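You operate a simulated robot arm through the tools that you are given. There is no shell and no other tool. Be economical: measure what you need, move in short steps, check, and stop when the job is done.

Carry out the task below with a simulated robot arm. There is one attempt and no reset: what you move stays moved.

TASK
Move the 25 mm block from the gap setter to the length gauge and close the stop on it.
Fine: free the setter, open its jaw, and close the jaw again after.
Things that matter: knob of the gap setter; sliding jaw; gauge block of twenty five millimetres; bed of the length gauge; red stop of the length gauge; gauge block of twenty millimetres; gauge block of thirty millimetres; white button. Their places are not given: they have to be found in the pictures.

It is judged by the outcome, as a careful person would: the job done as asked, and still so three seconds after it is handed in. It fails if anything else is knocked over, pushed out of place, dropped, spilled or broken.

THE ROBOT
A 7-joint arm with a two-finger parallel gripper, fixed in place. Base frame: the origin is at the foot of the arm, x ahead of it, y to its left, z up; the work surface is at about z = 800. Lengths are in mm, angles in rad, forces in N, time in s.
With the tool pointing down near the work surface it reaches from about 240 to 680 mm from the base axis. Its first joint turns from -1.152 to 1.152 rad. Payload 2.4 kg.
Tool frame: the origin (TCP) lies between the finger pads and is the grasp point; the fingertips stand 30 mm ahead of it; z points along the fingers, y is the line along which they close. The gripper opens to 94 mm. The fingers are 28 mm wide and 10 mm thick; the gripper's body (50 by 96 mm) begins 55 mm behind the TCP.
Orientation is that of the tool frame in the base frame, as a unit quaternion [w, x, y, z]. With the fingers straight down and closing along the base's y, the tool's x points along the base's -x, its y along +y and its z along -z.

THE INTERFACE
- The arm moves only by the tool send_rows. Its argument "rows" is a list of rows, each a list of 3 entries, a list of its own where there are three numbers: the shift along the base's x, y, z in mm, then the turn, a rotation vector about the base's x, y, z in rad, then the closure, from 0 (fully open) to 1 (shut). In form: [[[dx, dy, dz], [rx, ry, rz], fingers], ...]. A call has 1 to 10 rows; each row is the pose to reach, as a shift and turn from the pose commanded when the call began. A row lasts 0.2 s, in which the tool goes at most 50 mm and 0.15 rad; a call with a longer step from one row to the next is refused whole, and so is a gripper value outside its range. A pose out of reach is approached as far as the arm can. The call stops where the force on the tool passes 40 N (or 10 N more than at its start, if that is more) or the arm is blocked; 0.2 s more then pass. The fingers move at their own pace (about 153 mm/s each) and stop on an object; they squeeze with about 26 N. The grip force told is the motor's: it shows also when the fingers shut on nothing. Time passes only in rows, and 0.2 s behind the last, so rows that repeat a pose let the fingers close. It gives the time, the measured TCP pose, the force on the tool (base axes), the opening and the grip force at its end, in the units of the frame above (readings bear some noise).
- Cameras (640 x 400 px; columns grow to the right, rows downward): "scene" is fixed at [33.1, 479.9, 1448.3]; the picture's right is [-0.75, -0.66, 0.00], its down [-0.32, 0.36, -0.88] and it looks along [0.58, -0.66, -0.48] (base axes); focal length 353 px, centre (320, 200). "wrist" rides on the gripper at [-37, 0, -58] in the tool frame; the picture's right is [0.00, -1.00, 0.00], its down [0.97, 0.00, -0.24] and it looks along [0.24, 0.00, 0.97] (tool axes); focal length 218 px, centre (320, 200).
- get_image(camera): a new picture of that camera. No time passes.
- measure_at(camera, pixels): for up to 12 pixels [column, row] of the newest picture of that camera ("zoom" is the newest enlarged one), the place [x, y, z] in the base frame of the surface seen there, good to about 2 mm, but the place of the scene camera against the robot may be out by one fixed shift of up to 18 mm in any direction. No time passes.
- zoom(camera, box): a new picture of the part [left, top, right, bottom] of that camera's present view, enlarged. No time passes.
- close_job(): hands the job in; it is judged then, once.

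Work in short steps. Measure before you move; look again where a grasp or a placing could have gone wrong, and mend it. You have 80 turns and 46 pictures in all, those below and enlarged ones among them. Open the gripper and draw the arm clear of the work before you hand the job in, unless the task says otherwise; then end with one line.

The tools are called after "Call:" by a JSON object that holds its "name" and its "arguments". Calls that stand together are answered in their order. send_rows: Moves the arm, as the interface text tells. Its arguments: {"type":"object","properties":{"rows":{"type":"array"}},"required":["rows"]} The other tools are called the same way: get_image (camera) takes a picture; measure_at (camera, pixels) gives the place of the surface under pixels of a picture; zoom (camera, box) takes an enlarged picture of a part of a camera's view; close_job () hands the job in.

At the start:

```text
clock: 0.0
tool_pos: [386.1, -103.6, 1115.1]
tcp_rot: [0.0, -0.001, 1.0, 0.001]
contact_force: [0.6, 0.6, -0.8]
gripper_width: 94.0
grip_force: 0.0
```

scene: 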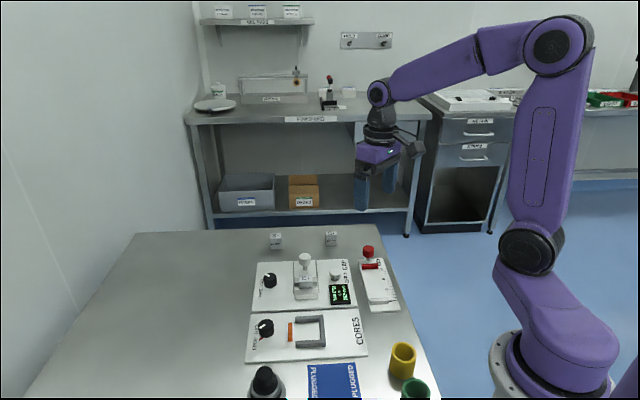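
wrist: 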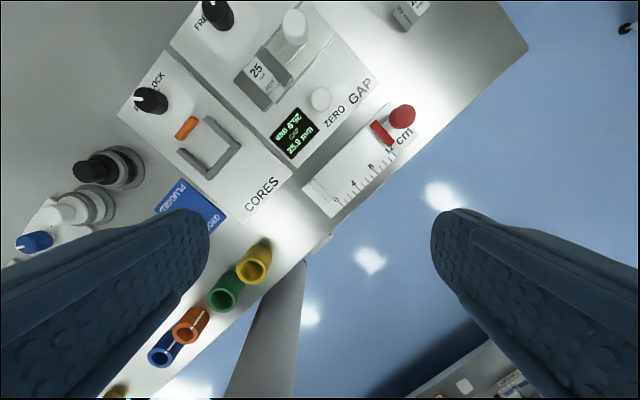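

I start by looking closely at the gap setter and the gauge in both cameras.

Call:
{"name": "zoom", "arguments": {"camera": "scene", "box": [240, 220, 410, 326]}}

Call:
{"name": "zoom", "arguments": {"camera": "wrist", "box": [160, 0, 480, 200]}}

```text
3.76 times, centred on (325, 273) of scene
```

zoom: 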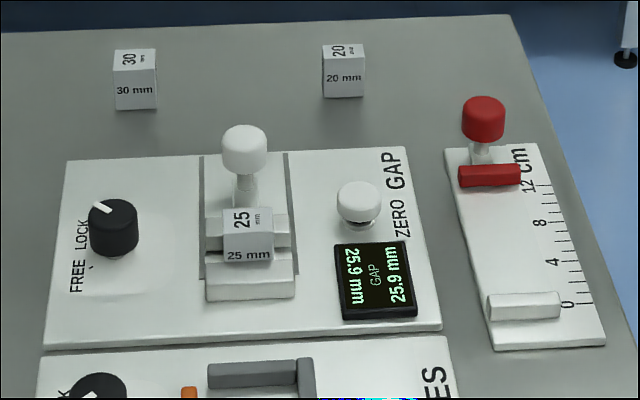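

```text
2.00 times, centred on (320, 100) of wrist
```

zoom: 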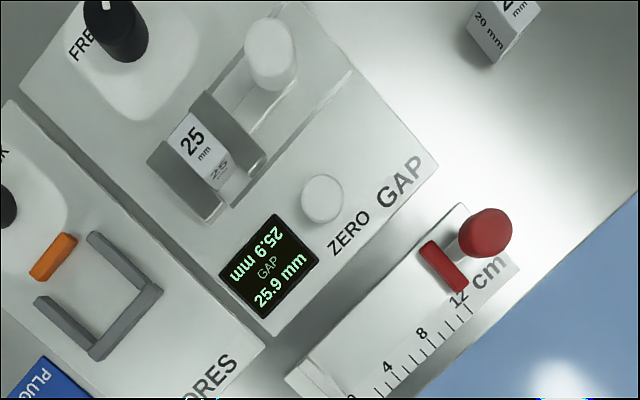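

I measure the parts with the wrist camera, whose mounting is known.

Call:
{"name": "measure_at", "arguments": {"camera": "wrist", "pixels": [[218, 12], [293, 22], [258, 72], [270, 86], [320, 99], [402, 116], [382, 133], [345, 185], [316, 186], [289, 77], [240, 83], [270, 108]]}}

Call:
{"name": "measure_at", "arguments": {"camera": "scene", "pixels": [[270, 281], [304, 259], [306, 278], [335, 275], [368, 251], [369, 266], [379, 300], [304, 294], [276, 233], [331, 232], [306, 284], [383, 285]]}}

```text
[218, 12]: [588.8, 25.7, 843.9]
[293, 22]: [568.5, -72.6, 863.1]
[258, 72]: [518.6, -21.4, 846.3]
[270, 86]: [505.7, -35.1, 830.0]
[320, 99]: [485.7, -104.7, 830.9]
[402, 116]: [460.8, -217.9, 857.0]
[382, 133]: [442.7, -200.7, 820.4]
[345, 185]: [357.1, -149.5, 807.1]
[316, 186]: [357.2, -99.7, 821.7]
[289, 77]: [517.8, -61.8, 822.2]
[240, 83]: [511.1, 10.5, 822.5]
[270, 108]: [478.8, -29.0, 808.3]
```

```text
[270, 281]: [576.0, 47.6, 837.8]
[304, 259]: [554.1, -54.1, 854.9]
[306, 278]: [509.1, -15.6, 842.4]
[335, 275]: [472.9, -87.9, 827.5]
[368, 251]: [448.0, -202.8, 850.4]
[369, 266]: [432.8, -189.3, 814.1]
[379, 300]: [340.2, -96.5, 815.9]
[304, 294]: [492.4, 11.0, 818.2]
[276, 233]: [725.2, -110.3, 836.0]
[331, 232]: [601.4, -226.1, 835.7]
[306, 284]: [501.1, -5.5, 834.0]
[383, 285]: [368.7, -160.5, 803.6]
```

The devices lie at about -45° in the base frame. I rotate the tool to match and go down over the setter for a closer look.

Call:
{"name": "send_rows", "arguments": {"rows": [[[22, 4, -20], [0, 0, -0.14], 0], [[44, 8, -40], [0, 0, -0.28], 0], [[66, 12, -60], [0, 0, -0.42], 0], [[88, 16, -80], [0, 0, -0.56], 0], [[110, 20, -100], [0, 0, -0.7], 0], [[124, 24, -120], [0, 0, -0.785], 0], [[124, 24, -135], [0, 0, -0.785], 0]]}}

Call:
{"name": "get_image", "arguments": {"camera": "wrist"}}

```text
clock: 1.6
tool_pos: [509.9, -80.6, 981.8]
tcp_rot: [0.0, 0.384, 0.923, -0.001]
contact_force: [-1.1, 0.7, 0.3]
gripper_width: 94.0
grip_force: 0.0
```

```text
41 pictures are left
```

wrist: 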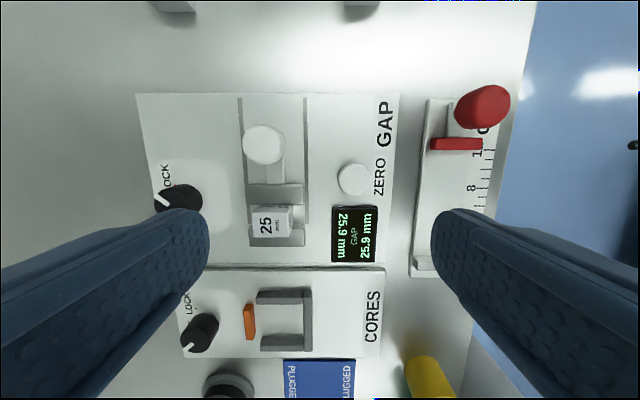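

Call:
{"name": "zoom", "arguments": {"camera": "wrist", "box": [136, 90, 376, 240]}}

Call:
{"name": "zoom", "arguments": {"camera": "wrist", "box": [220, 170, 330, 250]}}

Call:
{"name": "measure_at", "arguments": {"camera": "wrist", "pixels": [[183, 196], [158, 199], [265, 140], [265, 172], [273, 192], [258, 222], [284, 222], [275, 238], [483, 103], [456, 145], [436, 144], [424, 268]]}}

```text
2.67 times, centred on (256, 165) of wrist
```

zoom: 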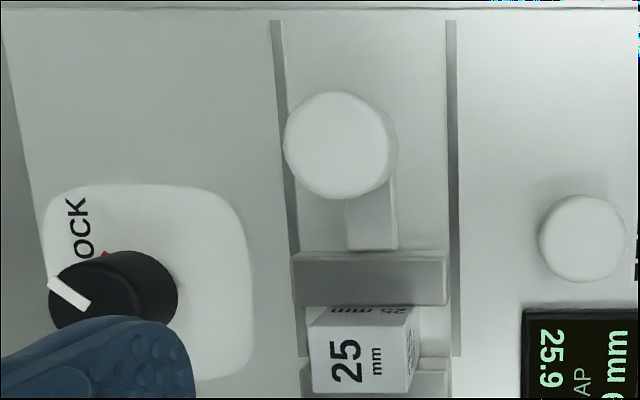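

```text
5.00 times, centred on (275, 210) of wrist
```

zoom: 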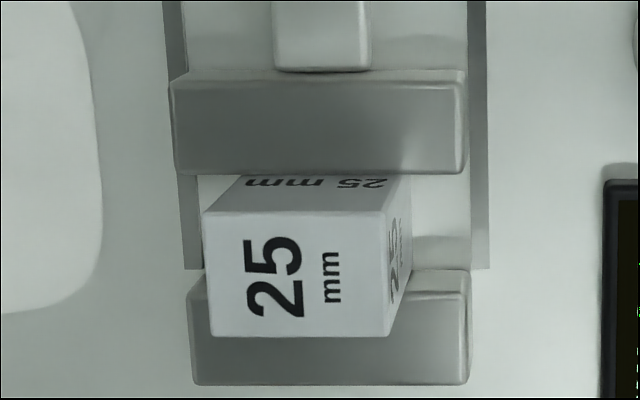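

```text
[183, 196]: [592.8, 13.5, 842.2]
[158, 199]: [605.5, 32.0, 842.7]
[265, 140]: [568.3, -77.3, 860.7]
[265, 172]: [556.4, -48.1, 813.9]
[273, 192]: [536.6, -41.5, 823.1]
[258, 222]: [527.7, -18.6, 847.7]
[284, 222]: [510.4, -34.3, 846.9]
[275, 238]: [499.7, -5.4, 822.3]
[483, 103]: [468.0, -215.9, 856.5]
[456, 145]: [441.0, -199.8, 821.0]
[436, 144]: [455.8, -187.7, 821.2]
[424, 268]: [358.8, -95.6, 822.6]
```

Now I move so that the lock knob is centred between the fingers to read its marks.

Call:
{"name": "send_rows", "arguments": {"rows": [[[34, 34, 0], [0, 0, -0.785], 0], [[56, 56, 0], [0, 0, -0.785], 0]]}}

```text
refused: row 1 steps farther than a row can; nothing moved
```

Call:
{"name": "send_rows", "arguments": {"rows": [[[34, 34, 0], [0, 0, 0], 0], [[66, 66, 0], [0, 0, 0], 0]]}}

Call:
{"name": "zoom", "arguments": {"camera": "wrist", "box": [220, 130, 420, 255]}}

Call:
{"name": "zoom", "arguments": {"camera": "scene", "box": [245, 250, 325, 300]}}

```text
clock: 2.2
tool_pos: [573.4, -13.7, 978.0]
tcp_rot: [0.0, 0.383, 0.924, 0.0]
contact_force: [-0.1, -1.0, 0.2]
gripper_width: 94.0
grip_force: 0.0
```

```text
3.20 times, centred on (320, 192) of wrist
```

zoom: 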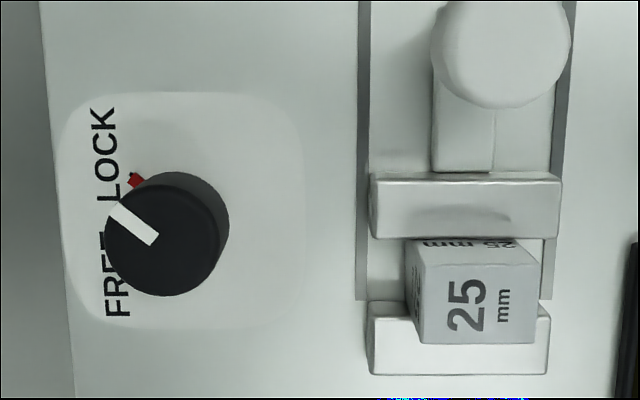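

```text
8.00 times, centred on (285, 275) of scene
```

zoom: 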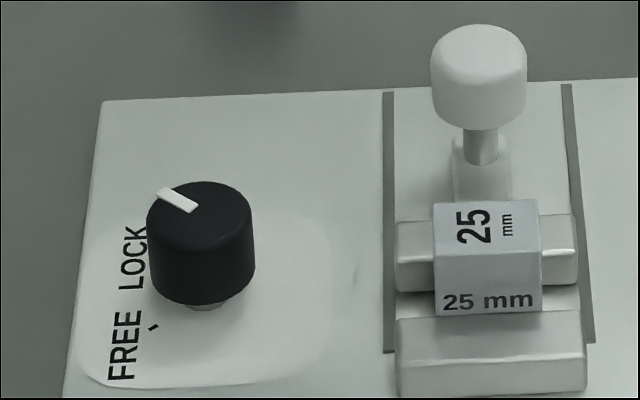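

Call:
{"name": "measure_at", "arguments": {"camera": "zoom", "pixels": [[153, 327], [199, 205], [170, 192], [200, 230], [253, 235], [149, 225], [478, 60], [478, 45]]}}

Call:
{"name": "get_image", "arguments": {"camera": "wrist"}}

Call:
{"name": "measure_at", "arguments": {"camera": "wrist", "pixels": [[271, 203], [254, 203], [271, 221], [288, 203], [262, 186], [376, 146], [379, 184], [371, 233], [365, 213], [387, 213], [253, 219]]}}

```text
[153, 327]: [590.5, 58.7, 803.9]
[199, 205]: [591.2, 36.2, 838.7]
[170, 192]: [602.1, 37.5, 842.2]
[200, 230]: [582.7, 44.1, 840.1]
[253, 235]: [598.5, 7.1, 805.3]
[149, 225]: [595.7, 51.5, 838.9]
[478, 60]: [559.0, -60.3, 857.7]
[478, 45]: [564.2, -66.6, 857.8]
```

```text
36 pictures are left
```

wrist: 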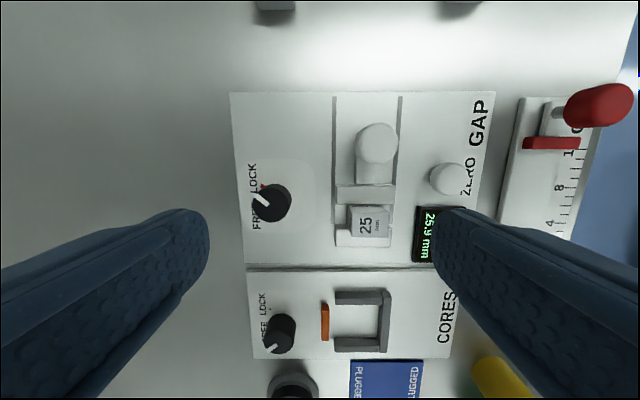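

```text
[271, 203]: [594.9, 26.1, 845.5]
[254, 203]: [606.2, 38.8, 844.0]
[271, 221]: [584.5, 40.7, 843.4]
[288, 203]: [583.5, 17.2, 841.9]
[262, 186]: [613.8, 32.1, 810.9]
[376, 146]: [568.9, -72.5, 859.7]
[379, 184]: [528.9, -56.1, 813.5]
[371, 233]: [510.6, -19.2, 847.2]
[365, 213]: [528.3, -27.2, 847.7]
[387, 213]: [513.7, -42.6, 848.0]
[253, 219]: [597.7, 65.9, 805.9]
```

The knob points to the red LOCK mark at (262,186). Knob centre is about (595, 27), top z≈844. FREE lies counter-clockwise from above. I go above it with partly closed fingers.

Call:
{"name": "send_rows", "arguments": {"rows": [[[19, 41, -30], [0, 0, 0], 0.4], [[19, 41, -70], [0, 0, 0], 0.45], [[19, 41, -85], [0, 0, 0], 0.45], [[19, 41, -85], [0, 0, 0], 0.45]]}}

Call:
{"name": "get_image", "arguments": {"camera": "wrist"}}

```text
refused: row 1 steps farther than a row can; nothing moved
```

```text
35 pictures are left
```

wrist: 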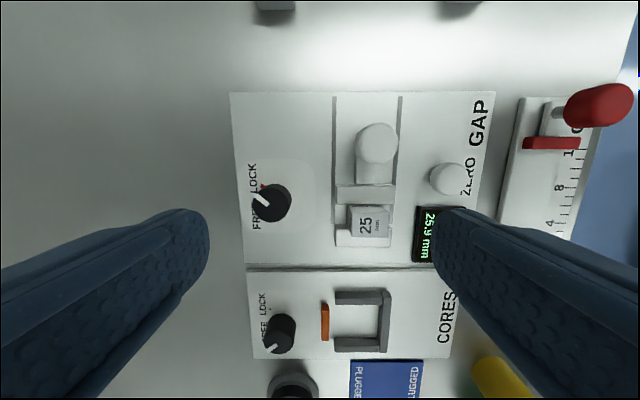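

The first step was too long, so I split it.

Call:
{"name": "send_rows", "arguments": {"rows": [[[10, 20, -20], [0, 0, 0], 0.3], [[19, 41, -50], [0, 0, 0], 0.45], [[19, 41, -85], [0, 0, 0], 0.45], [[19, 41, -85], [0, 0, 0], 0.45]]}}

Call:
{"name": "get_image", "arguments": {"camera": "wrist"}}

```text
clock: 3.2
tool_pos: [595.4, 26.4, 894.1]
tcp_rot: [0.001, 0.383, 0.924, 0.0]
contact_force: [0.4, 0.0, 0.0]
gripper_width: 51.9
grip_force: 0.1
```

```text
34 pictures are left
```

wrist: 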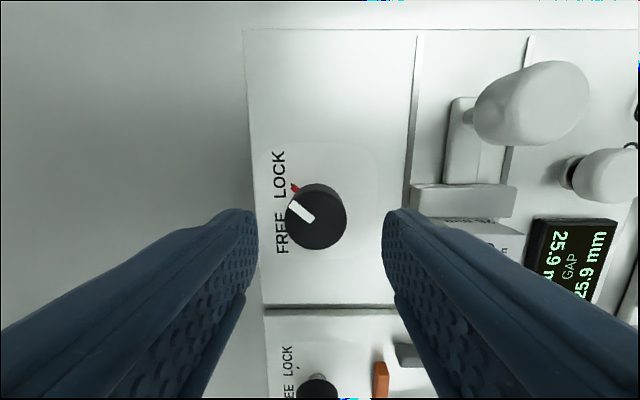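

Call:
{"name": "measure_at", "arguments": {"camera": "wrist", "pixels": [[318, 217], [290, 217], [346, 217], [318, 192], [318, 245], [308, 260]]}}

```text
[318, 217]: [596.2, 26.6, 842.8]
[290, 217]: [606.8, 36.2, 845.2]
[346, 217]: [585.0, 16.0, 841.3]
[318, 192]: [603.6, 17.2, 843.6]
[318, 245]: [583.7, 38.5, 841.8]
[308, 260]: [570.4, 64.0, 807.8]
```

Knob centre confirmed at (595.5, 27), under the TCP. I descend and grip it.

Call:
{"name": "send_rows", "arguments": {"rows": [[[0, 0.5, -30], [0, 0, 0], 0.45], [[0, 0.5, -48], [0, 0, 0], 0.45], [[0, 0.5, -48], [0, 0, 0], 0.8], [[0, 0.5, -48], [0, 0, 0], 0.8], [[0, 0.5, -48], [0, 0, 0], 0.8]]}}

```text
clock: 4.4
tool_pos: [597.7, 28.5, 847.8]
tcp_rot: [0.002, 0.382, 0.924, 0.0]
contact_force: [12.0, 11.0, -1.8]
gripper_width: 33.2
grip_force: 44.3
```

The knob is gripped (33 mm). I turn counter-clockwise about 1.15 rad, easing the side load.

Call:
{"name": "send_rows", "arguments": {"rows": [[[1.5, 1.5, 0], [0, 0, 0.14], 0.8], [[1.5, 1.5, 0], [0, 0, 0.28], 0.8], [[1.5, 1.5, 0], [0, 0, 0.42], 0.8], [[1.5, 1.5, 0], [0, 0, 0.56], 0.8], [[1.5, 1.5, 0], [0, 0, 0.7], 0.8], [[1.5, 1.5, 0], [0, 0, 0.84], 0.8], [[1.5, 1.5, 0], [0, 0, 0.98], 0.8], [[1.5, 1.5, 0], [0, 0, 1.12], 0.8], [[1.5, 1.5, 0], [0, 0, 1.2], 0.8]]}}

Call:
{"name": "get_image", "arguments": {"camera": "wrist"}}

```text
clock: 6.4
tool_pos: [595.9, 30.0, 847.1]
tcp_rot: [-0.001, -0.208, 0.978, 0.001]
contact_force: [-2.5, 20.2, -3.2]
gripper_width: 32.8
grip_force: 45.4
```

```text
33 pictures are left
```

wrist: 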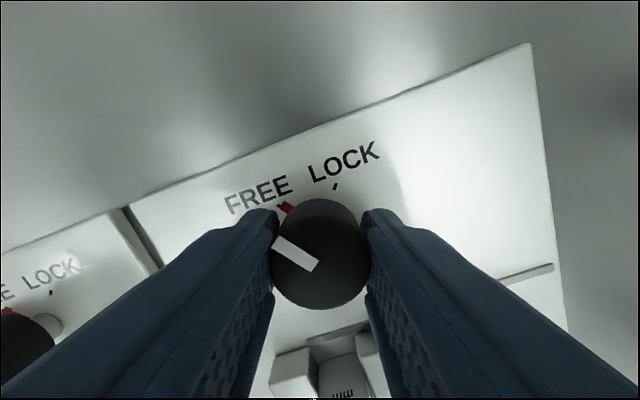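

The indicator now shows FREE in red. I release, lift and turn back to -45°.

Call:
{"name": "send_rows", "arguments": {"rows": [[[0, 0, 0], [0, 0, 0], 0.4], [[0, 0, 0], [0, 0, 0], 0.4], [[0, 0, 40], [0, 0, 0], 0.4], [[0, 0, 80], [0, 0, -0.1], 0.4], [[0, 0, 100], [0, 0, -0.24], 0.4], [[0, 0, 110], [0, 0, -0.38], 0.4], [[0, 0, 110], [0, 0, -0.52], 0.4], [[0, 0, 110], [0, 0, -0.66], 0.4], [[0, 0, 110], [0, 0, -0.8], 0.4], [[0, 0, 110], [0, 0, -0.94], 0.4]]}}

Call:
{"name": "send_rows", "arguments": {"rows": [[[0, -20, 0], [0, 0, -0.14], 0.4], [[-10, -50, 0], [0, 0, -0.26], 0.4], [[-27, -85, 0], [0, 0, -0.26], 0.4], [[-32, -105, 0], [0, 0, -0.26], 0.4]]}}

Call:
{"name": "get_image", "arguments": {"camera": "wrist"}}

```text
clock: 8.6
tool_pos: [595.7, 28.6, 956.5]
tcp_rot: [0.0, 0.261, 0.965, 0.0]
contact_force: [-0.8, -0.4, -0.1]
gripper_width: 56.2
grip_force: 0.0
```

```text
clock: 9.6
tool_pos: [564.3, -78.5, 954.1]
tcp_rot: [0.0, 0.382, 0.924, -0.001]
contact_force: [-0.5, -0.6, -0.9]
gripper_width: 56.4
grip_force: 0.0
```

```text
32 pictures are left
```

wrist: 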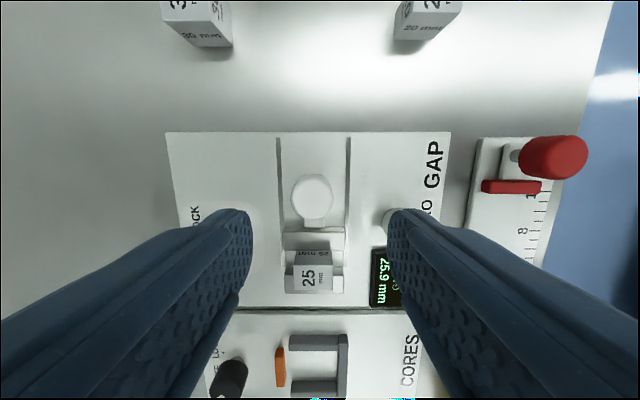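

Call:
{"name": "measure_at", "arguments": {"camera": "wrist", "pixels": [[312, 194], [294, 196], [329, 196], [312, 178], [312, 212], [293, 269], [331, 267], [332, 288], [293, 292], [318, 240], [279, 200], [348, 200]]}}

Call:
{"name": "zoom", "arguments": {"camera": "wrist", "box": [250, 160, 378, 240]}}

```text
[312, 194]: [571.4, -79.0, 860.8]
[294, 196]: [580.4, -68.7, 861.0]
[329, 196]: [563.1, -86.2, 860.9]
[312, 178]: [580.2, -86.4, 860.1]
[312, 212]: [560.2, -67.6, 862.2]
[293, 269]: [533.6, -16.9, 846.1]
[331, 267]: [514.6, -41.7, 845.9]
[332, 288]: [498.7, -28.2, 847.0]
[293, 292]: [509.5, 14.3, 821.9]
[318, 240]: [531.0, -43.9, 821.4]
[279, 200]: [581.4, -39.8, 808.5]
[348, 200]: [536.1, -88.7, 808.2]
```

```text
5.00 times, centred on (314, 200) of wrist
```

zoom: 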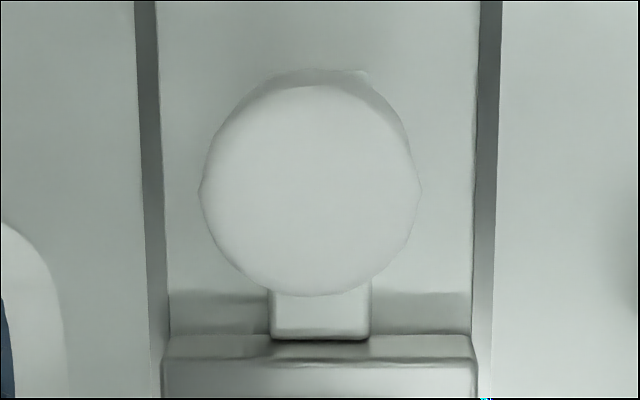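

Handle centre about (570.5, -77), radius 13, top 861. I descend on it and grip.

Call:
{"name": "send_rows", "arguments": {"rows": [[[6, -1.5, -40], [0, 0, 0], 0.4], [[6, -1.5, -80], [0, 0, 0], 0.4], [[6, -1.5, -97], [0, 0, 0], 0.4], [[6, -1.5, -97], [0, 0, 0], 0.8], [[6, -1.5, -97], [0, 0, 0], 0.8], [[6, -1.5, -97], [0, 0, 0], 0.8]]}}

```text
clock: 11.0
tool_pos: [572.4, -76.5, 858.0]
tcp_rot: [0.001, 0.381, 0.924, 0.0]
contact_force: [14.0, 16.5, -7.7]
gripper_width: 32.1
grip_force: 44.9
```

Gripped. I ease the sideload and slide the jaw open along (0.707,-0.707).

Call:
{"name": "send_rows", "arguments": {"rows": [[[1.5, 2, 0], [0, 0, 0], 0.8], [[4.5, -1, 0], [0, 0, 0], 0.8], [[8, -4.5, 0], [0, 0, 0], 0.8], [[11.5, -8, 0], [0, 0, 0], 0.8], [[15, -11.5, 0], [0, 0, 0], 0.8]]}}

Call:
{"name": "zoom", "arguments": {"camera": "scene", "box": [240, 240, 400, 340]}}

```text
clock: 12.2
tool_pos: [584.3, -90.4, 858.5]
tcp_rot: [-0.001, 0.382, 0.924, 0.0]
contact_force: [6.7, 9.7, -16.4]
gripper_width: 31.9
grip_force: 45.1
```

```text
4.00 times, centred on (320, 290) of scene
```

zoom: 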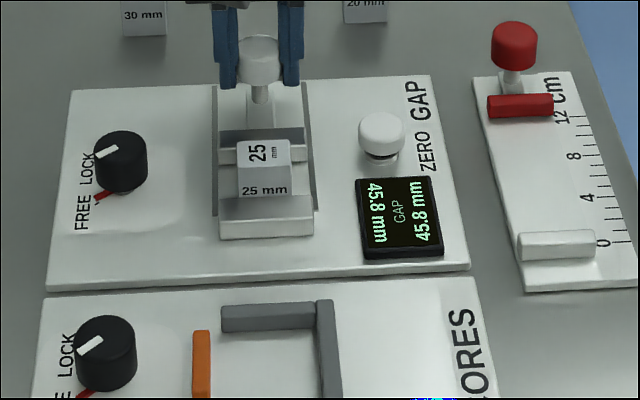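

The gap reads 45.8 mm and the block stayed. I release the handle and rise, then look at the block.

Call:
{"name": "send_rows", "arguments": {"rows": [[[15, -11.5, 0], [0, 0, 0], 0.4], [[15, -11.5, 0], [0, 0, 0], 0.4], [[15, -11.5, 40], [0, 0, 0], 0.4], [[0, 5, 80], [0, 0, 0], 0.4], [[-30, 25, 80], [0, 0, 0], 0.4], [[-45, 35, 80], [0, 0, 0], 0.4], [[-45, 35, 80], [0, 0, 0], 0.4]]}}

```text
clock: 13.8
tool_pos: [538.3, -52.9, 941.0]
tcp_rot: [0.0, 0.383, 0.924, 0.0]
contact_force: [1.5, -0.7, 0.4]
gripper_width: 56.4
grip_force: 0.2
```

Call:
{"name": "get_image", "arguments": {"camera": "wrist"}}

Call:
{"name": "zoom", "arguments": {"camera": "scene", "box": [240, 220, 400, 320]}}

```text
29 pictures are left
```

wrist: 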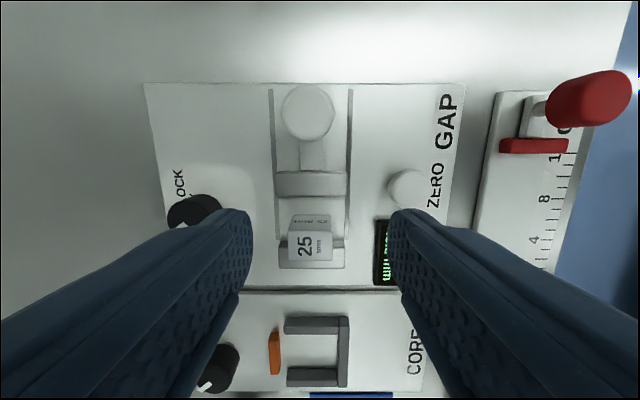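

```text
4.00 times, centred on (320, 270) of scene
```

zoom: 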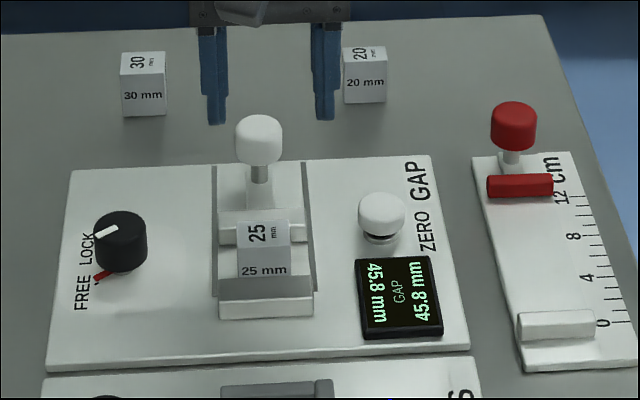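

The jaw still reads 45.8 mm (luckily; I must recall that shifts are relative to each call). I measure the block's edges now.

Call:
{"name": "measure_at", "arguments": {"camera": "wrist", "pixels": [[311, 246], [290, 234], [330, 234], [290, 260], [331, 260], [290, 247], [331, 247], [311, 233], [310, 220], [340, 250]]}}

Call:
{"name": "zoom", "arguments": {"camera": "wrist", "box": [262, 200, 358, 275]}}

```text
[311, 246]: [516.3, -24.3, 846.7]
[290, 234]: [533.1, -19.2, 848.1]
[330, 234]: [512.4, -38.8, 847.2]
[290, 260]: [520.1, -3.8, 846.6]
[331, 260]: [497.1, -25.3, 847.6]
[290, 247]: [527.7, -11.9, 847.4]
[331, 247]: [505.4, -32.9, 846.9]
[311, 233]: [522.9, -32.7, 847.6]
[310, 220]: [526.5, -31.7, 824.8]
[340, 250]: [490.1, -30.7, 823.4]
```

```text
5.33 times, centred on (310, 238) of wrist
```

zoom: 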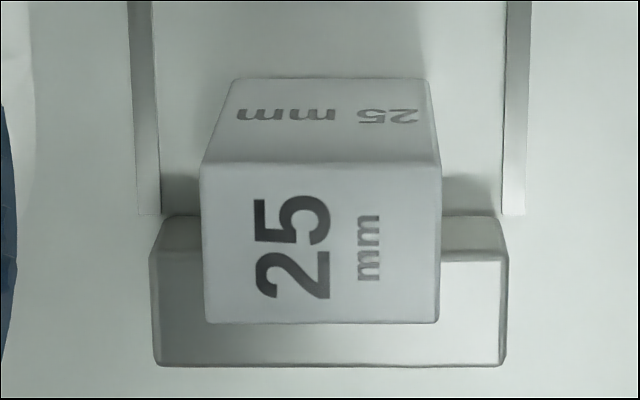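

Block top centre about (516,-22), z 847, about 25 × 30 mm, 30 mm side along the closing axis. I grip with tips at z≈827, above the anvil (823).

Call:
{"name": "send_rows", "arguments": {"rows": [[[-12, 15, -20], [0, 0, 0], 0.4], [[-23.5, 30, -50], [0, 0, 0], 0.4], [[-23.5, 30, -83], [0, 0, 0], 0.4], [[-23.5, 30, -83], [0, 0, 0], 0.4]]}}

Call:
{"name": "get_image", "arguments": {"camera": "wrist"}}

```text
clock: 14.8
tool_pos: [516.7, -21.2, 858.3]
tcp_rot: [0.001, 0.383, 0.924, 0.0]
contact_force: [0.8, 0.3, 0.8]
gripper_width: 56.3
grip_force: 0.0
```

```text
26 pictures are left
```

wrist: 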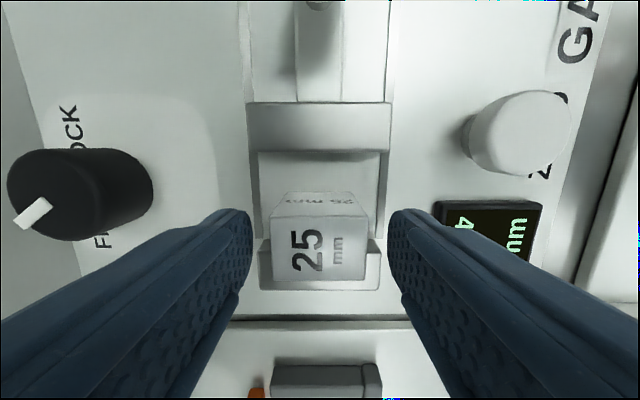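

The block is centred (271–370). I close and lift.

Call:
{"name": "send_rows", "arguments": {"rows": [[[0, 0, 0], [0, 0, 0], 0.8], [[0, 0, 0], [0, 0, 0], 0.8], [[0, 0, 0], [0, 0, 0], 0.8], [[1, -1, 4], [0, 0, 0], 0.8], [[2, -2, 15], [0, 0, 0], 0.8], [[2, -2, 50], [0, 0, 0], 0.8], [[2, -2, 85], [0, 0, 0], 0.8], [[2, -2, 85], [0, 0, 0], 0.8]]}}

Call:
{"name": "get_image", "arguments": {"camera": "wrist"}}

Call:
{"name": "zoom", "arguments": {"camera": "scene", "box": [240, 200, 432, 320]}}

```text
clock: 16.6
tool_pos: [517.4, -25.8, 942.5]
tcp_rot: [0.0, 0.383, 0.924, 0.0]
contact_force: [0.4, -0.3, -1.7]
gripper_width: 33.5
grip_force: 25.9
```

```text
25 pictures are left
```

wrist: 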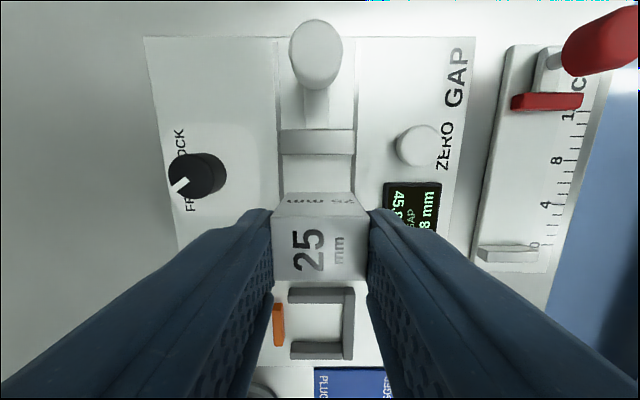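

```text
3.33 times, centred on (336, 260) of scene
```

zoom: 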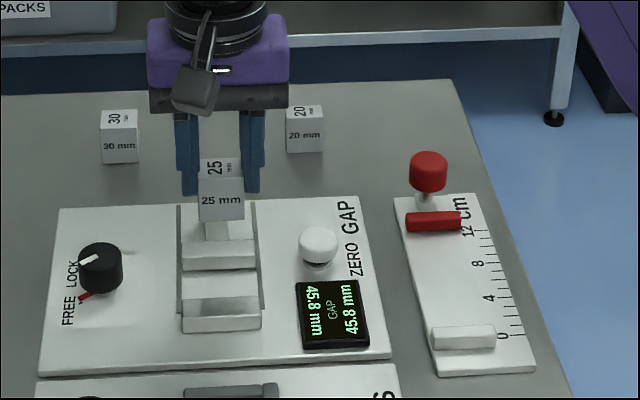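

Block held. I measure the gauge: anvil, bed and red stop.

Call:
{"name": "measure_at", "arguments": {"camera": "wrist", "pixels": [[480, 248], [535, 248], [508, 248], [480, 259], [536, 260], [508, 235], [500, 200], [514, 103], [582, 100], [548, 107], [606, 45], [550, 78]]}}

Call:
{"name": "zoom", "arguments": {"camera": "wrist", "box": [448, 60, 640, 280]}}

```text
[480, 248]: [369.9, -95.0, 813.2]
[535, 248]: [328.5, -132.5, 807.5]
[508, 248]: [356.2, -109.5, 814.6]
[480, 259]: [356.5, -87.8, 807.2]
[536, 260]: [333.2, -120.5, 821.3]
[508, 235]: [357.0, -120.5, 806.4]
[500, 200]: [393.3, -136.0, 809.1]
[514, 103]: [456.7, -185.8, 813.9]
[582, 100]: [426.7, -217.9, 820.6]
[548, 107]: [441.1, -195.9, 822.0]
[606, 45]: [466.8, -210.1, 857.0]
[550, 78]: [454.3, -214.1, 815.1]
```

```text
1.82 times, centred on (544, 170) of wrist
```

zoom: 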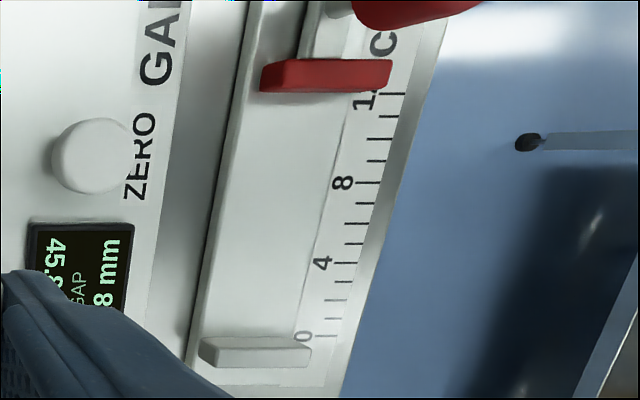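

I move back along the gauge so its whole bed appears ahead of the held block.

Call:
{"name": "send_rows", "arguments": {"rows": [[[-40, -8, 10], [0, 0, 0], 0.8], [[-80, -16, 15], [0, 0, 0], 0.8], [[-120, -25, 15], [0, 0, 0], 0.8], [[-160, -34, 15], [0, 0, 0], 0.8], [[-190, -50, 15], [0, 0, 0], 0.8], [[-190, -50, 15], [0, 0, 0], 0.8]]}}

Call:
{"name": "get_image", "arguments": {"camera": "wrist"}}

```text
clock: 18.0
tool_pos: [329.5, -77.0, 956.0]
tcp_rot: [0.0, 0.383, 0.924, 0.0]
contact_force: [0.5, -0.1, -3.1]
gripper_width: 33.5
grip_force: 25.5
```

```text
22 pictures are left
```

wrist: 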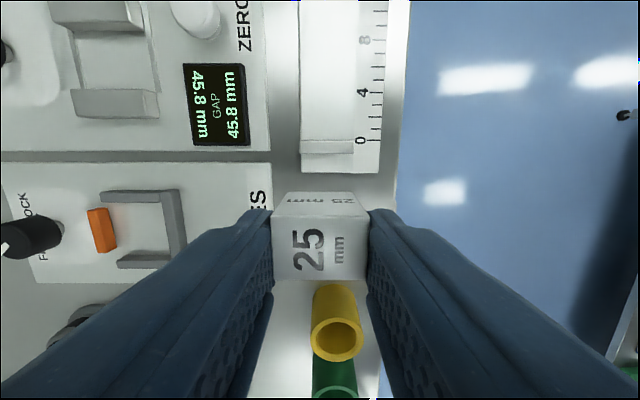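

Call:
{"name": "zoom", "arguments": {"camera": "wrist", "box": [270, 60, 430, 180]}}

Call:
{"name": "measure_at", "arguments": {"camera": "wrist", "pixels": [[306, 148], [328, 147], [350, 148], [328, 130], [328, 115], [304, 100], [352, 100], [328, 60], [303, 143], [353, 143], [365, 120], [328, 138]]}}

```text
3.33 times, centred on (350, 120) of wrist
```

zoom: 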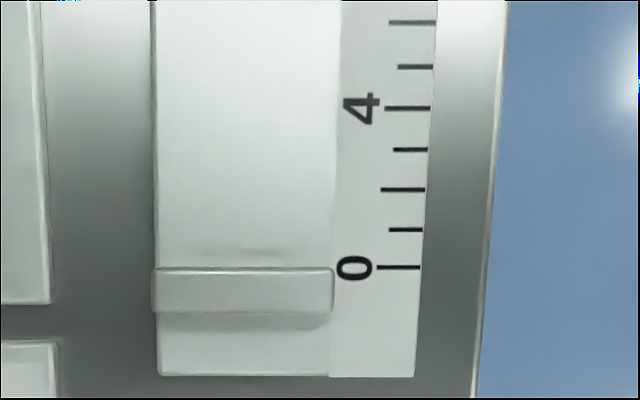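

```text
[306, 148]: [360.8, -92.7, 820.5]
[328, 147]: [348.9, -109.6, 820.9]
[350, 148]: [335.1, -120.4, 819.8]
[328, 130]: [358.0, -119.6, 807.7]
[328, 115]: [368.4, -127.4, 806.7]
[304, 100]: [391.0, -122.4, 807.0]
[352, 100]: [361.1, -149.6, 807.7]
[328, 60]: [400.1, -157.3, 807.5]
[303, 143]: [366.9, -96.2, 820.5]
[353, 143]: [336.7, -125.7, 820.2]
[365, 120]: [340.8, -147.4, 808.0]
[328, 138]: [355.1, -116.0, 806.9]
```

Call:
{"name": "zoom", "arguments": {"camera": "wrist", "box": [256, 180, 384, 290]}}

Call:
{"name": "measure_at", "arguments": {"camera": "wrist", "pixels": [[320, 219], [320, 221], [320, 224], [320, 250], [320, 276], [320, 278], [320, 210], [320, 200], [320, 194]]}}

```text
3.64 times, centred on (320, 235) of wrist
```

zoom: 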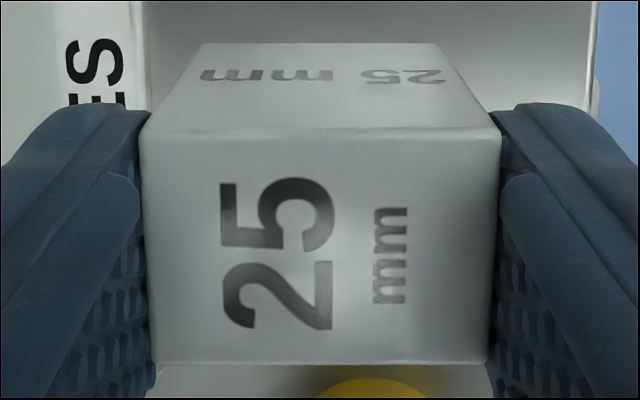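

```text
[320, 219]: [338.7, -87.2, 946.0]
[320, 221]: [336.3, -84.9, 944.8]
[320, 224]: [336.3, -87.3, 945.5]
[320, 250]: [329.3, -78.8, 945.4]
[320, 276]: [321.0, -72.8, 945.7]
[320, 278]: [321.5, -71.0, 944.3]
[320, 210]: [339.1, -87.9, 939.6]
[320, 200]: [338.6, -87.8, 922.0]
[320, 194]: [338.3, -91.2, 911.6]
```

Anvil's inner face is at u≈329.5 (z 820.5), bed z≈807; the held block spans −11…+14 mm in u around the TCP with its bottom about 52 mm below. I go to just above the bed, 2–3 mm clear of the anvil.

Call:
{"name": "send_rows", "arguments": {"rows": [[[18, -24, 0], [0, 0, 0], 0.8], [[34.7, -46, 0], [0, 0, 0], 0.8], [[34.7, -46, -40], [0, 0, 0], 0.8], [[34.7, -46, -75], [0, 0, 0], 0.8], [[34.7, -46, -84], [0, 0, 0], 0.8], [[34.7, -46, -84], [0, 0, 0], 0.8]]}}

Call:
{"name": "get_image", "arguments": {"camera": "wrist"}}

Call:
{"name": "zoom", "arguments": {"camera": "scene", "box": [330, 240, 426, 315]}}

```text
clock: 19.4
tool_pos: [363.9, -124.3, 873.2]
tcp_rot: [-0.001, 0.383, 0.924, -0.001]
contact_force: [-1.4, -0.4, -1.9]
gripper_width: 33.8
grip_force: 26.1
```

```text
19 pictures are left
```

wrist: 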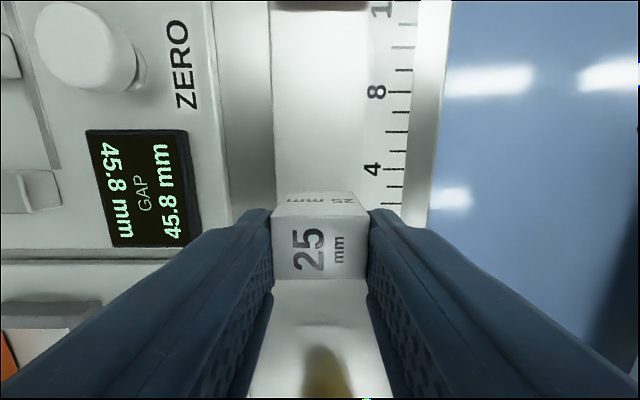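

```text
5.33 times, centred on (378, 278) of scene
```

zoom: 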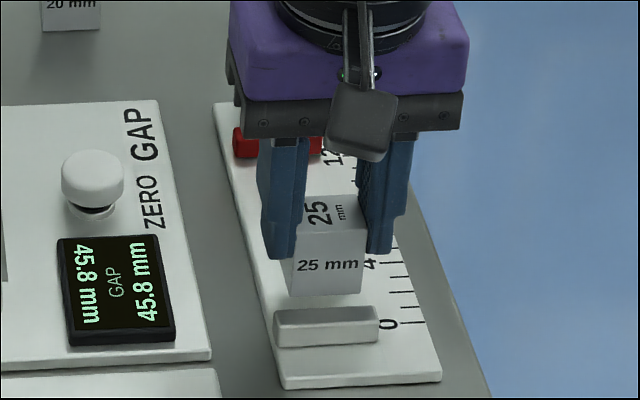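

Aligned laterally. I lower slowly.

Call:
{"name": "send_rows", "arguments": {"rows": [[[0, 0, -8], [0, 0, 0], 0.8], [[0, 0, -12], [0, 0, 0], 0.8], [[0, 0, -12], [0, 0, 0], 0.8]]}}

```text
clock: 20.2
tool_pos: [364.4, -123.0, 861.6]
tcp_rot: [0.0, 0.383, 0.924, 0.0]
contact_force: [-0.8, -1.0, -3.0]
gripper_width: 33.9
grip_force: 26.1
```

Call:
{"name": "send_rows", "arguments": {"rows": [[[0, 0, -1], [0, 0, 0], 0.8], [[0, 0, -1.5], [0, 0, 0], 0.8], [[0, 0, -1.5], [0, 0, 0], 0.8]]}}

```text
clock: 21.0
tool_pos: [363.3, -122.0, 860.2]
tcp_rot: [0.0, 0.382, 0.924, 0.0]
contact_force: [0.2, 0.4, -2.2]
gripper_width: 33.8
grip_force: 26.8
```

Call:
{"name": "send_rows", "arguments": {"rows": [[[0, 0, -1], [0, 0, 0], 0.8], [[0, 0, -2], [0, 0, 0], 0.8], [[0, 0, -2], [0, 0, 0], 0.8]]}}

Call:
{"name": "zoom", "arguments": {"camera": "scene", "box": [350, 260, 414, 310]}}

```text
clock: 21.8
tool_pos: [363.6, -123.0, 857.6]
tcp_rot: [0.0, 0.382, 0.924, 0.0]
contact_force: [-3.1, 4.1, 15.6]
gripper_width: 34.0
grip_force: 25.8
```

```text
8.00 times, centred on (382, 285) of scene
```

zoom: 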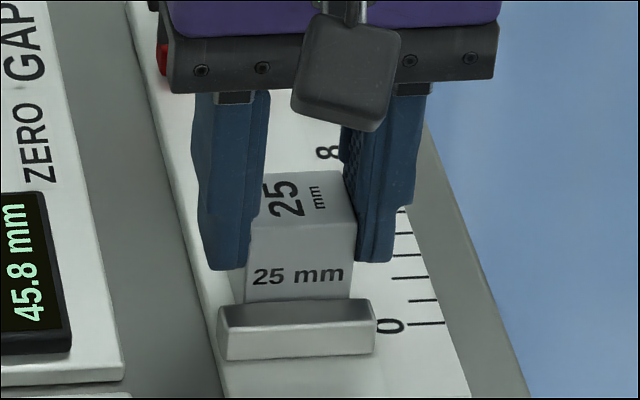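

Bed contact (15 N). I ease up about 1.5 mm and slide the block gently toward the anvil.

Call:
{"name": "send_rows", "arguments": {"rows": [[[0, 0, 1.7], [0, 0, 0], 0.8], [[-0.7, 0.7, 1.7], [0, 0, 0], 0.8], [[-1.4, 1.4, 1.7], [0, 0, 0], 0.8], [[-1.4, 1.4, 1.7], [0, 0, 0], 0.8]]}}

```text
clock: 22.8
tool_pos: [361.7, -122.5, 860.4]
tcp_rot: [0.0, 0.382, 0.924, 0.0]
contact_force: [0.0, 0.4, -3.2]
gripper_width: 33.6
grip_force: 25.8
```

Call:
{"name": "send_rows", "arguments": {"rows": [[[-0.7, 0.7, -0.7], [0, 0, 0], 0.8], [[-1.4, 1.4, -0.7], [0, 0, 0], 0.8], [[-1.4, 1.4, -0.7], [0, 0, 0], 0.8]]}}

```text
clock: 23.6
tool_pos: [361.6, -120.5, 859.2]
tcp_rot: [0.0, 0.382, 0.924, 0.0]
contact_force: [0.6, 1.0, -2.4]
gripper_width: 33.7
grip_force: 26.0
```

Call:
{"name": "send_rows", "arguments": {"rows": [[[-0.7, 0.7, 0], [0, 0, 0], 0.8], [[-1.1, 1.1, 0], [0, 0, 0], 0.8], [[-1.1, 1.1, 0], [0, 0, 0], 0.8]]}}

Call:
{"name": "zoom", "arguments": {"camera": "scene", "box": [350, 260, 414, 310]}}

```text
clock: 24.4
tool_pos: [360.4, -120.1, 859.3]
tcp_rot: [0.002, 0.384, 0.923, 0.0]
contact_force: [4.9, -9.0, -2.4]
gripper_width: 34.0
grip_force: 26.2
```

```text
8.00 times, centred on (382, 285) of scene
```

zoom: 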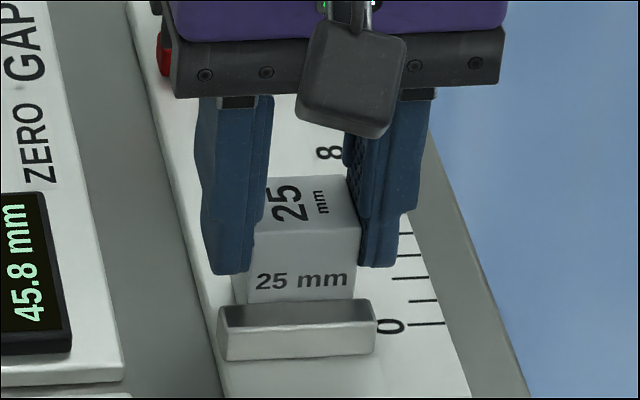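

The anvil is touched (≈10 N along u). I lower the last millimetre, open, and rise.

Call:
{"name": "send_rows", "arguments": {"rows": [[[0.7, -0.7, 0], [0, 0, 0], 0.8], [[0.7, -0.7, -1.0], [0, 0, 0], 0.8], [[0.7, -0.7, -1.0], [0, 0, 0], 0.4], [[0.7, -0.7, -1.0], [0, 0, 0], 0.4], [[0.7, -0.7, 15], [0, 0, 0], 0.4], [[0.7, -0.7, 50], [0, 0, 0], 0.4], [[0.7, -0.7, 90], [0, 0, 0], 0.4], [[0.7, -0.7, 90], [0, 0, 0], 0.4]]}}

Call:
{"name": "get_image", "arguments": {"camera": "wrist"}}

```text
clock: 26.2
tool_pos: [360.4, -122.2, 949.2]
tcp_rot: [0.0, 0.383, 0.924, 0.0]
contact_force: [0.5, -0.6, -0.5]
gripper_width: 56.4
grip_force: 0.1
```

```text
15 pictures are left
```

wrist: 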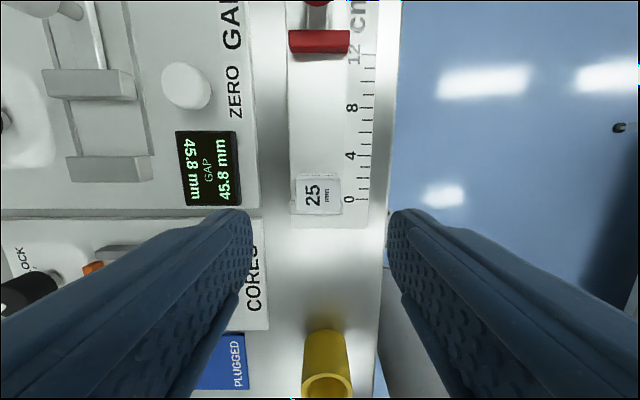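

Block is in place on the bed. Now I move behind the red stop's handle to measure it.

Call:
{"name": "send_rows", "arguments": {"rows": [[[32, -30, 0], [0, 0, 0], 0.4], [[64, -60, 0], [0, 0, 0], 0.4], [[96, -92, 0], [0, 0, 0], 0.4], [[96, -92, 0], [0, 0, 0], 0.4]]}}

Call:
{"name": "get_image", "arguments": {"camera": "wrist"}}

```text
clock: 27.2
tool_pos: [457.5, -211.0, 945.8]
tcp_rot: [0.0, 0.382, 0.924, 0.0]
contact_force: [-1.2, 0.6, -0.4]
gripper_width: 56.3
grip_force: 0.0
```

```text
14 pictures are left
```

wrist: 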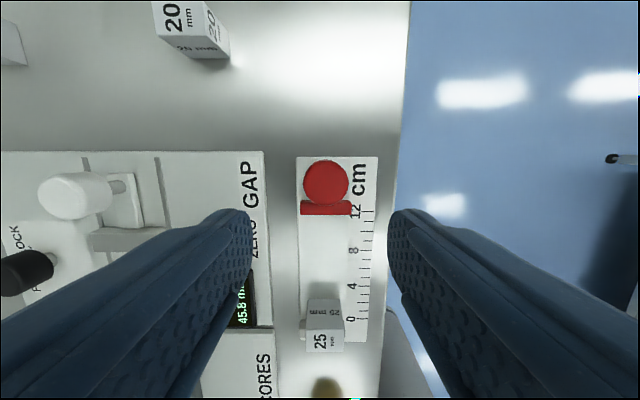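

Call:
{"name": "measure_at", "arguments": {"camera": "wrist", "pixels": [[325, 183], [306, 183], [345, 183], [325, 165], [325, 201], [304, 208], [348, 208], [325, 208], [324, 341], [324, 306], [326, 212]]}}

```text
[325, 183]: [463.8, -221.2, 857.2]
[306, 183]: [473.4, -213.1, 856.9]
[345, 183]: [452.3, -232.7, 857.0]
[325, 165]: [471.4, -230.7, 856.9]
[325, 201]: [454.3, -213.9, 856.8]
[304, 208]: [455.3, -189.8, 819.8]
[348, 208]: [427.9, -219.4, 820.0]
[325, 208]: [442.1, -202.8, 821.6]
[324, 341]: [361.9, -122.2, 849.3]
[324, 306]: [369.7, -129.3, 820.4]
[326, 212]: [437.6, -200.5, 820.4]
```

Handle centre (463.5,-222), top 857. I descend on it and grip; travel to the block is about 96 mm.

Call:
{"name": "send_rows", "arguments": {"rows": [[[4, -6, -30], [0, 0, 0], 0.4], [[7, -11, -65], [0, 0, 0], 0.4], [[7, -11, -90], [0, 0, 0], 0.4], [[7, -11, -90], [0, 0, 0], 0.8], [[7, -11, -90], [0, 0, 0], 0.8], [[7, -11, -90], [0, 0, 0], 0.8]]}}

```text
clock: 28.6
tool_pos: [465.3, -223.8, 857.6]
tcp_rot: [0.0, 0.384, 0.923, 0.0]
contact_force: [-7.6, -4.3, 3.1]
gripper_width: 32.2
grip_force: 45.3
```

Gripped. I slide it about 85 mm toward the block.

Call:
{"name": "send_rows", "arguments": {"rows": [[[-3, 3, 0], [0, 0, 0], 0.8], [[-10, 10, 0], [0, 0, 0], 0.8], [[-18, 18, 0], [0, 0, 0], 0.8], [[-26, 26, 0], [0, 0, 0], 0.8], [[-34, 34, 0], [0, 0, 0], 0.8], [[-42, 42, 0], [0, 0, 0], 0.8], [[-50, 50, 0], [0, 0, 0], 0.8], [[-56, 56, 0], [0, 0, 0], 0.8], [[-60, 60, 0], [0, 0, 0], 0.8], [[-60, 60, 0], [0, 0, 0], 0.8]]}}

Call:
{"name": "get_image", "arguments": {"camera": "wrist"}}

Call:
{"name": "zoom", "arguments": {"camera": "scene", "box": [350, 250, 414, 300]}}

```text
clock: 30.8
tool_pos: [404.0, -164.0, 858.2]
tcp_rot: [0.002, 0.383, 0.924, 0.0]
contact_force: [-4.7, -6.4, 30.2]
gripper_width: 32.0
grip_force: 45.1
```

```text
13 pictures are left
```

wrist: 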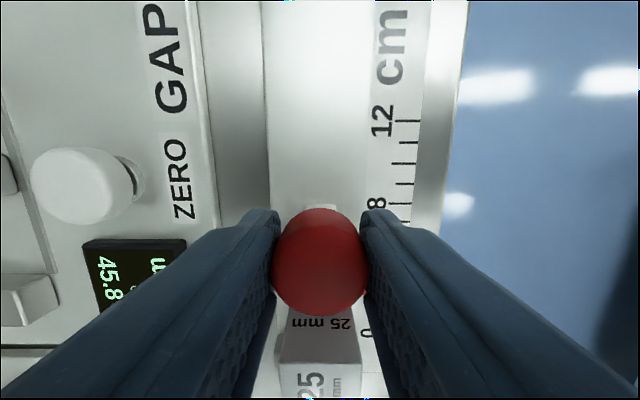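

```text
8.00 times, centred on (382, 275) of scene
```

zoom: 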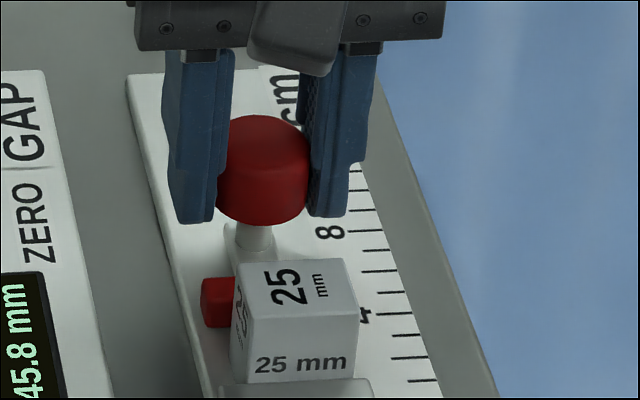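

About 11 mm remains; the vertical load is 30 N, so I ease up slightly and advance in small steps.

Call:
{"name": "send_rows", "arguments": {"rows": [[[0, 0, 2], [0, 0, 0], 0.8], [[-2, 2, 2], [0, 0, 0], 0.8], [[-4, 4, 2], [0, 0, 0], 0.8], [[-5.5, 5.5, 2], [0, 0, 0], 0.8], [[-5.5, 5.5, 2], [0, 0, 0], 0.8]]}}

Call:
{"name": "zoom", "arguments": {"camera": "scene", "box": [350, 250, 414, 300]}}

```text
clock: 32.0
tool_pos: [397.7, -156.9, 860.8]
tcp_rot: [-0.001, 0.382, 0.924, -0.001]
contact_force: [4.4, 6.8, -32.7]
gripper_width: 31.6
grip_force: 44.3
```

```text
8.00 times, centred on (382, 275) of scene
```

zoom: 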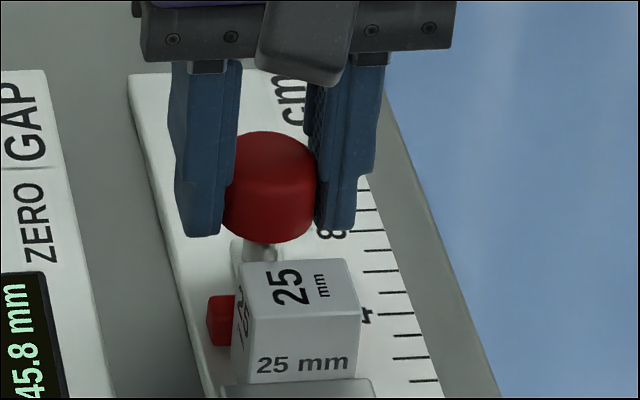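

Call:
{"name": "send_rows", "arguments": {"rows": [[[0, 0, -1], [0, 0, 0], 0.8], [[-1, 1, -1], [0, 0, 0], 0.8], [[-1.8, 1.8, -1], [0, 0, 0], 0.8], [[-1.8, 1.8, -1], [0, 0, 0], 0.8]]}}

```text
clock: 33.0
tool_pos: [397.7, -156.5, 860.6]
tcp_rot: [0.001, 0.382, 0.924, 0.0]
contact_force: [5.0, 3.3, 14.1]
gripper_width: 31.7
grip_force: 45.4
```

Call:
{"name": "send_rows", "arguments": {"rows": [[[-0.7, 0.7, 0.3], [0, 0, 0], 0.8], [[-1.4, 1.4, 0.3], [0, 0, 0], 0.8], [[-1.4, 1.4, 0.3], [0, 0, 0], 0.8]]}}

Call:
{"name": "zoom", "arguments": {"camera": "scene", "box": [350, 250, 414, 300]}}

```text
clock: 33.8
tool_pos: [397.0, -156.4, 860.2]
tcp_rot: [0.003, 0.383, 0.924, 0.0]
contact_force: [9.4, -8.8, 24.4]
gripper_width: 31.8
grip_force: 45.1
```

```text
8.00 times, centred on (382, 275) of scene
```

zoom: 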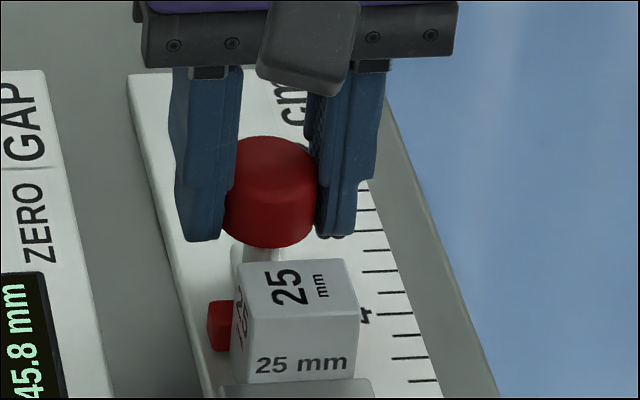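

Stop touches the block (13 N along u). One slight extra press, then relax and release, and rise.

Call:
{"name": "send_rows", "arguments": {"rows": [[[-0.7, 0.7, 0.5], [0, 0, 0], 0.8], [[-0.7, 0.7, 0.5], [0, 0, 0], 0.8], [[0.2, -0.2, 0.6], [0, 0, 0], 0.8], [[0.2, -0.2, 0.6], [0, 0, 0], 0.4], [[0.2, -0.2, 0.6], [0, 0, 0], 0.4], [[0.2, -0.2, 40], [0, 0, 0], 0.4], [[0.2, -0.2, 85], [0, 0, 0], 0.4], [[0.2, -0.2, 85], [0, 0, 0], 0.4]]}}

Call:
{"name": "get_image", "arguments": {"camera": "wrist"}}

Call:
{"name": "zoom", "arguments": {"camera": "scene", "box": [350, 250, 414, 300]}}

```text
clock: 35.6
tool_pos: [395.3, -150.6, 945.5]
tcp_rot: [0.0, 0.382, 0.924, 0.001]
contact_force: [-0.5, 0.7, 0.3]
gripper_width: 56.3
grip_force: 0.1
```

```text
9 pictures are left
```

wrist: 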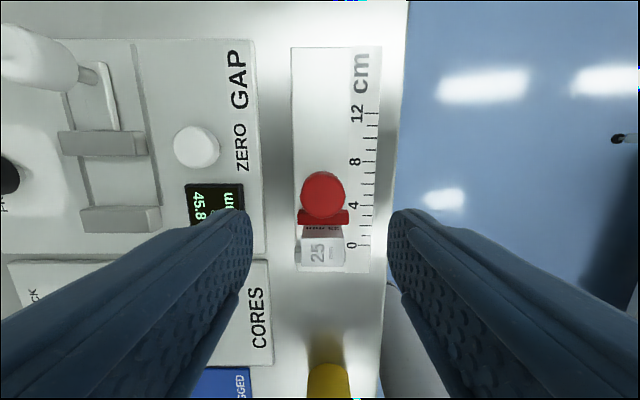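

```text
8.00 times, centred on (382, 275) of scene
```

zoom: 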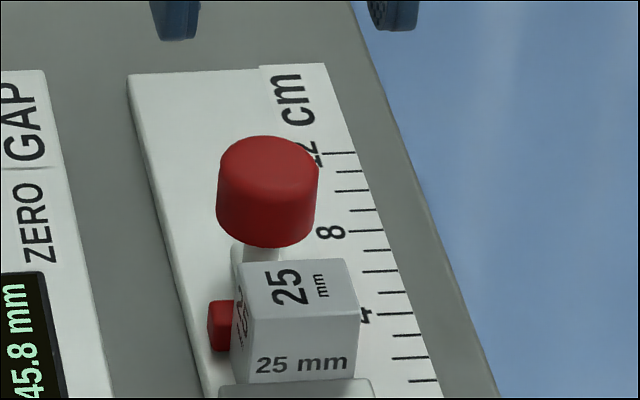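

Call:
{"name": "zoom", "arguments": {"camera": "wrist", "box": [280, 165, 376, 275]}}

Call:
{"name": "measure_at", "arguments": {"camera": "wrist", "pixels": [[42, 60], [20, 58], [60, 64], [40, 40], [105, 145], [120, 218]]}}

```text
3.64 times, centred on (328, 220) of wrist
```

zoom: 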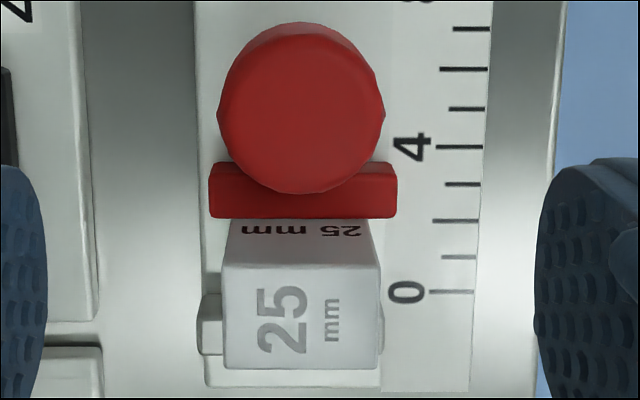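

```text
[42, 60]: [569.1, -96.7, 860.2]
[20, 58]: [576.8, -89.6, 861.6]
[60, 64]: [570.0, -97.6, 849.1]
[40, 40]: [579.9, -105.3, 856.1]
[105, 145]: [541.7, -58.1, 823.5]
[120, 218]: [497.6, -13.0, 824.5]
```

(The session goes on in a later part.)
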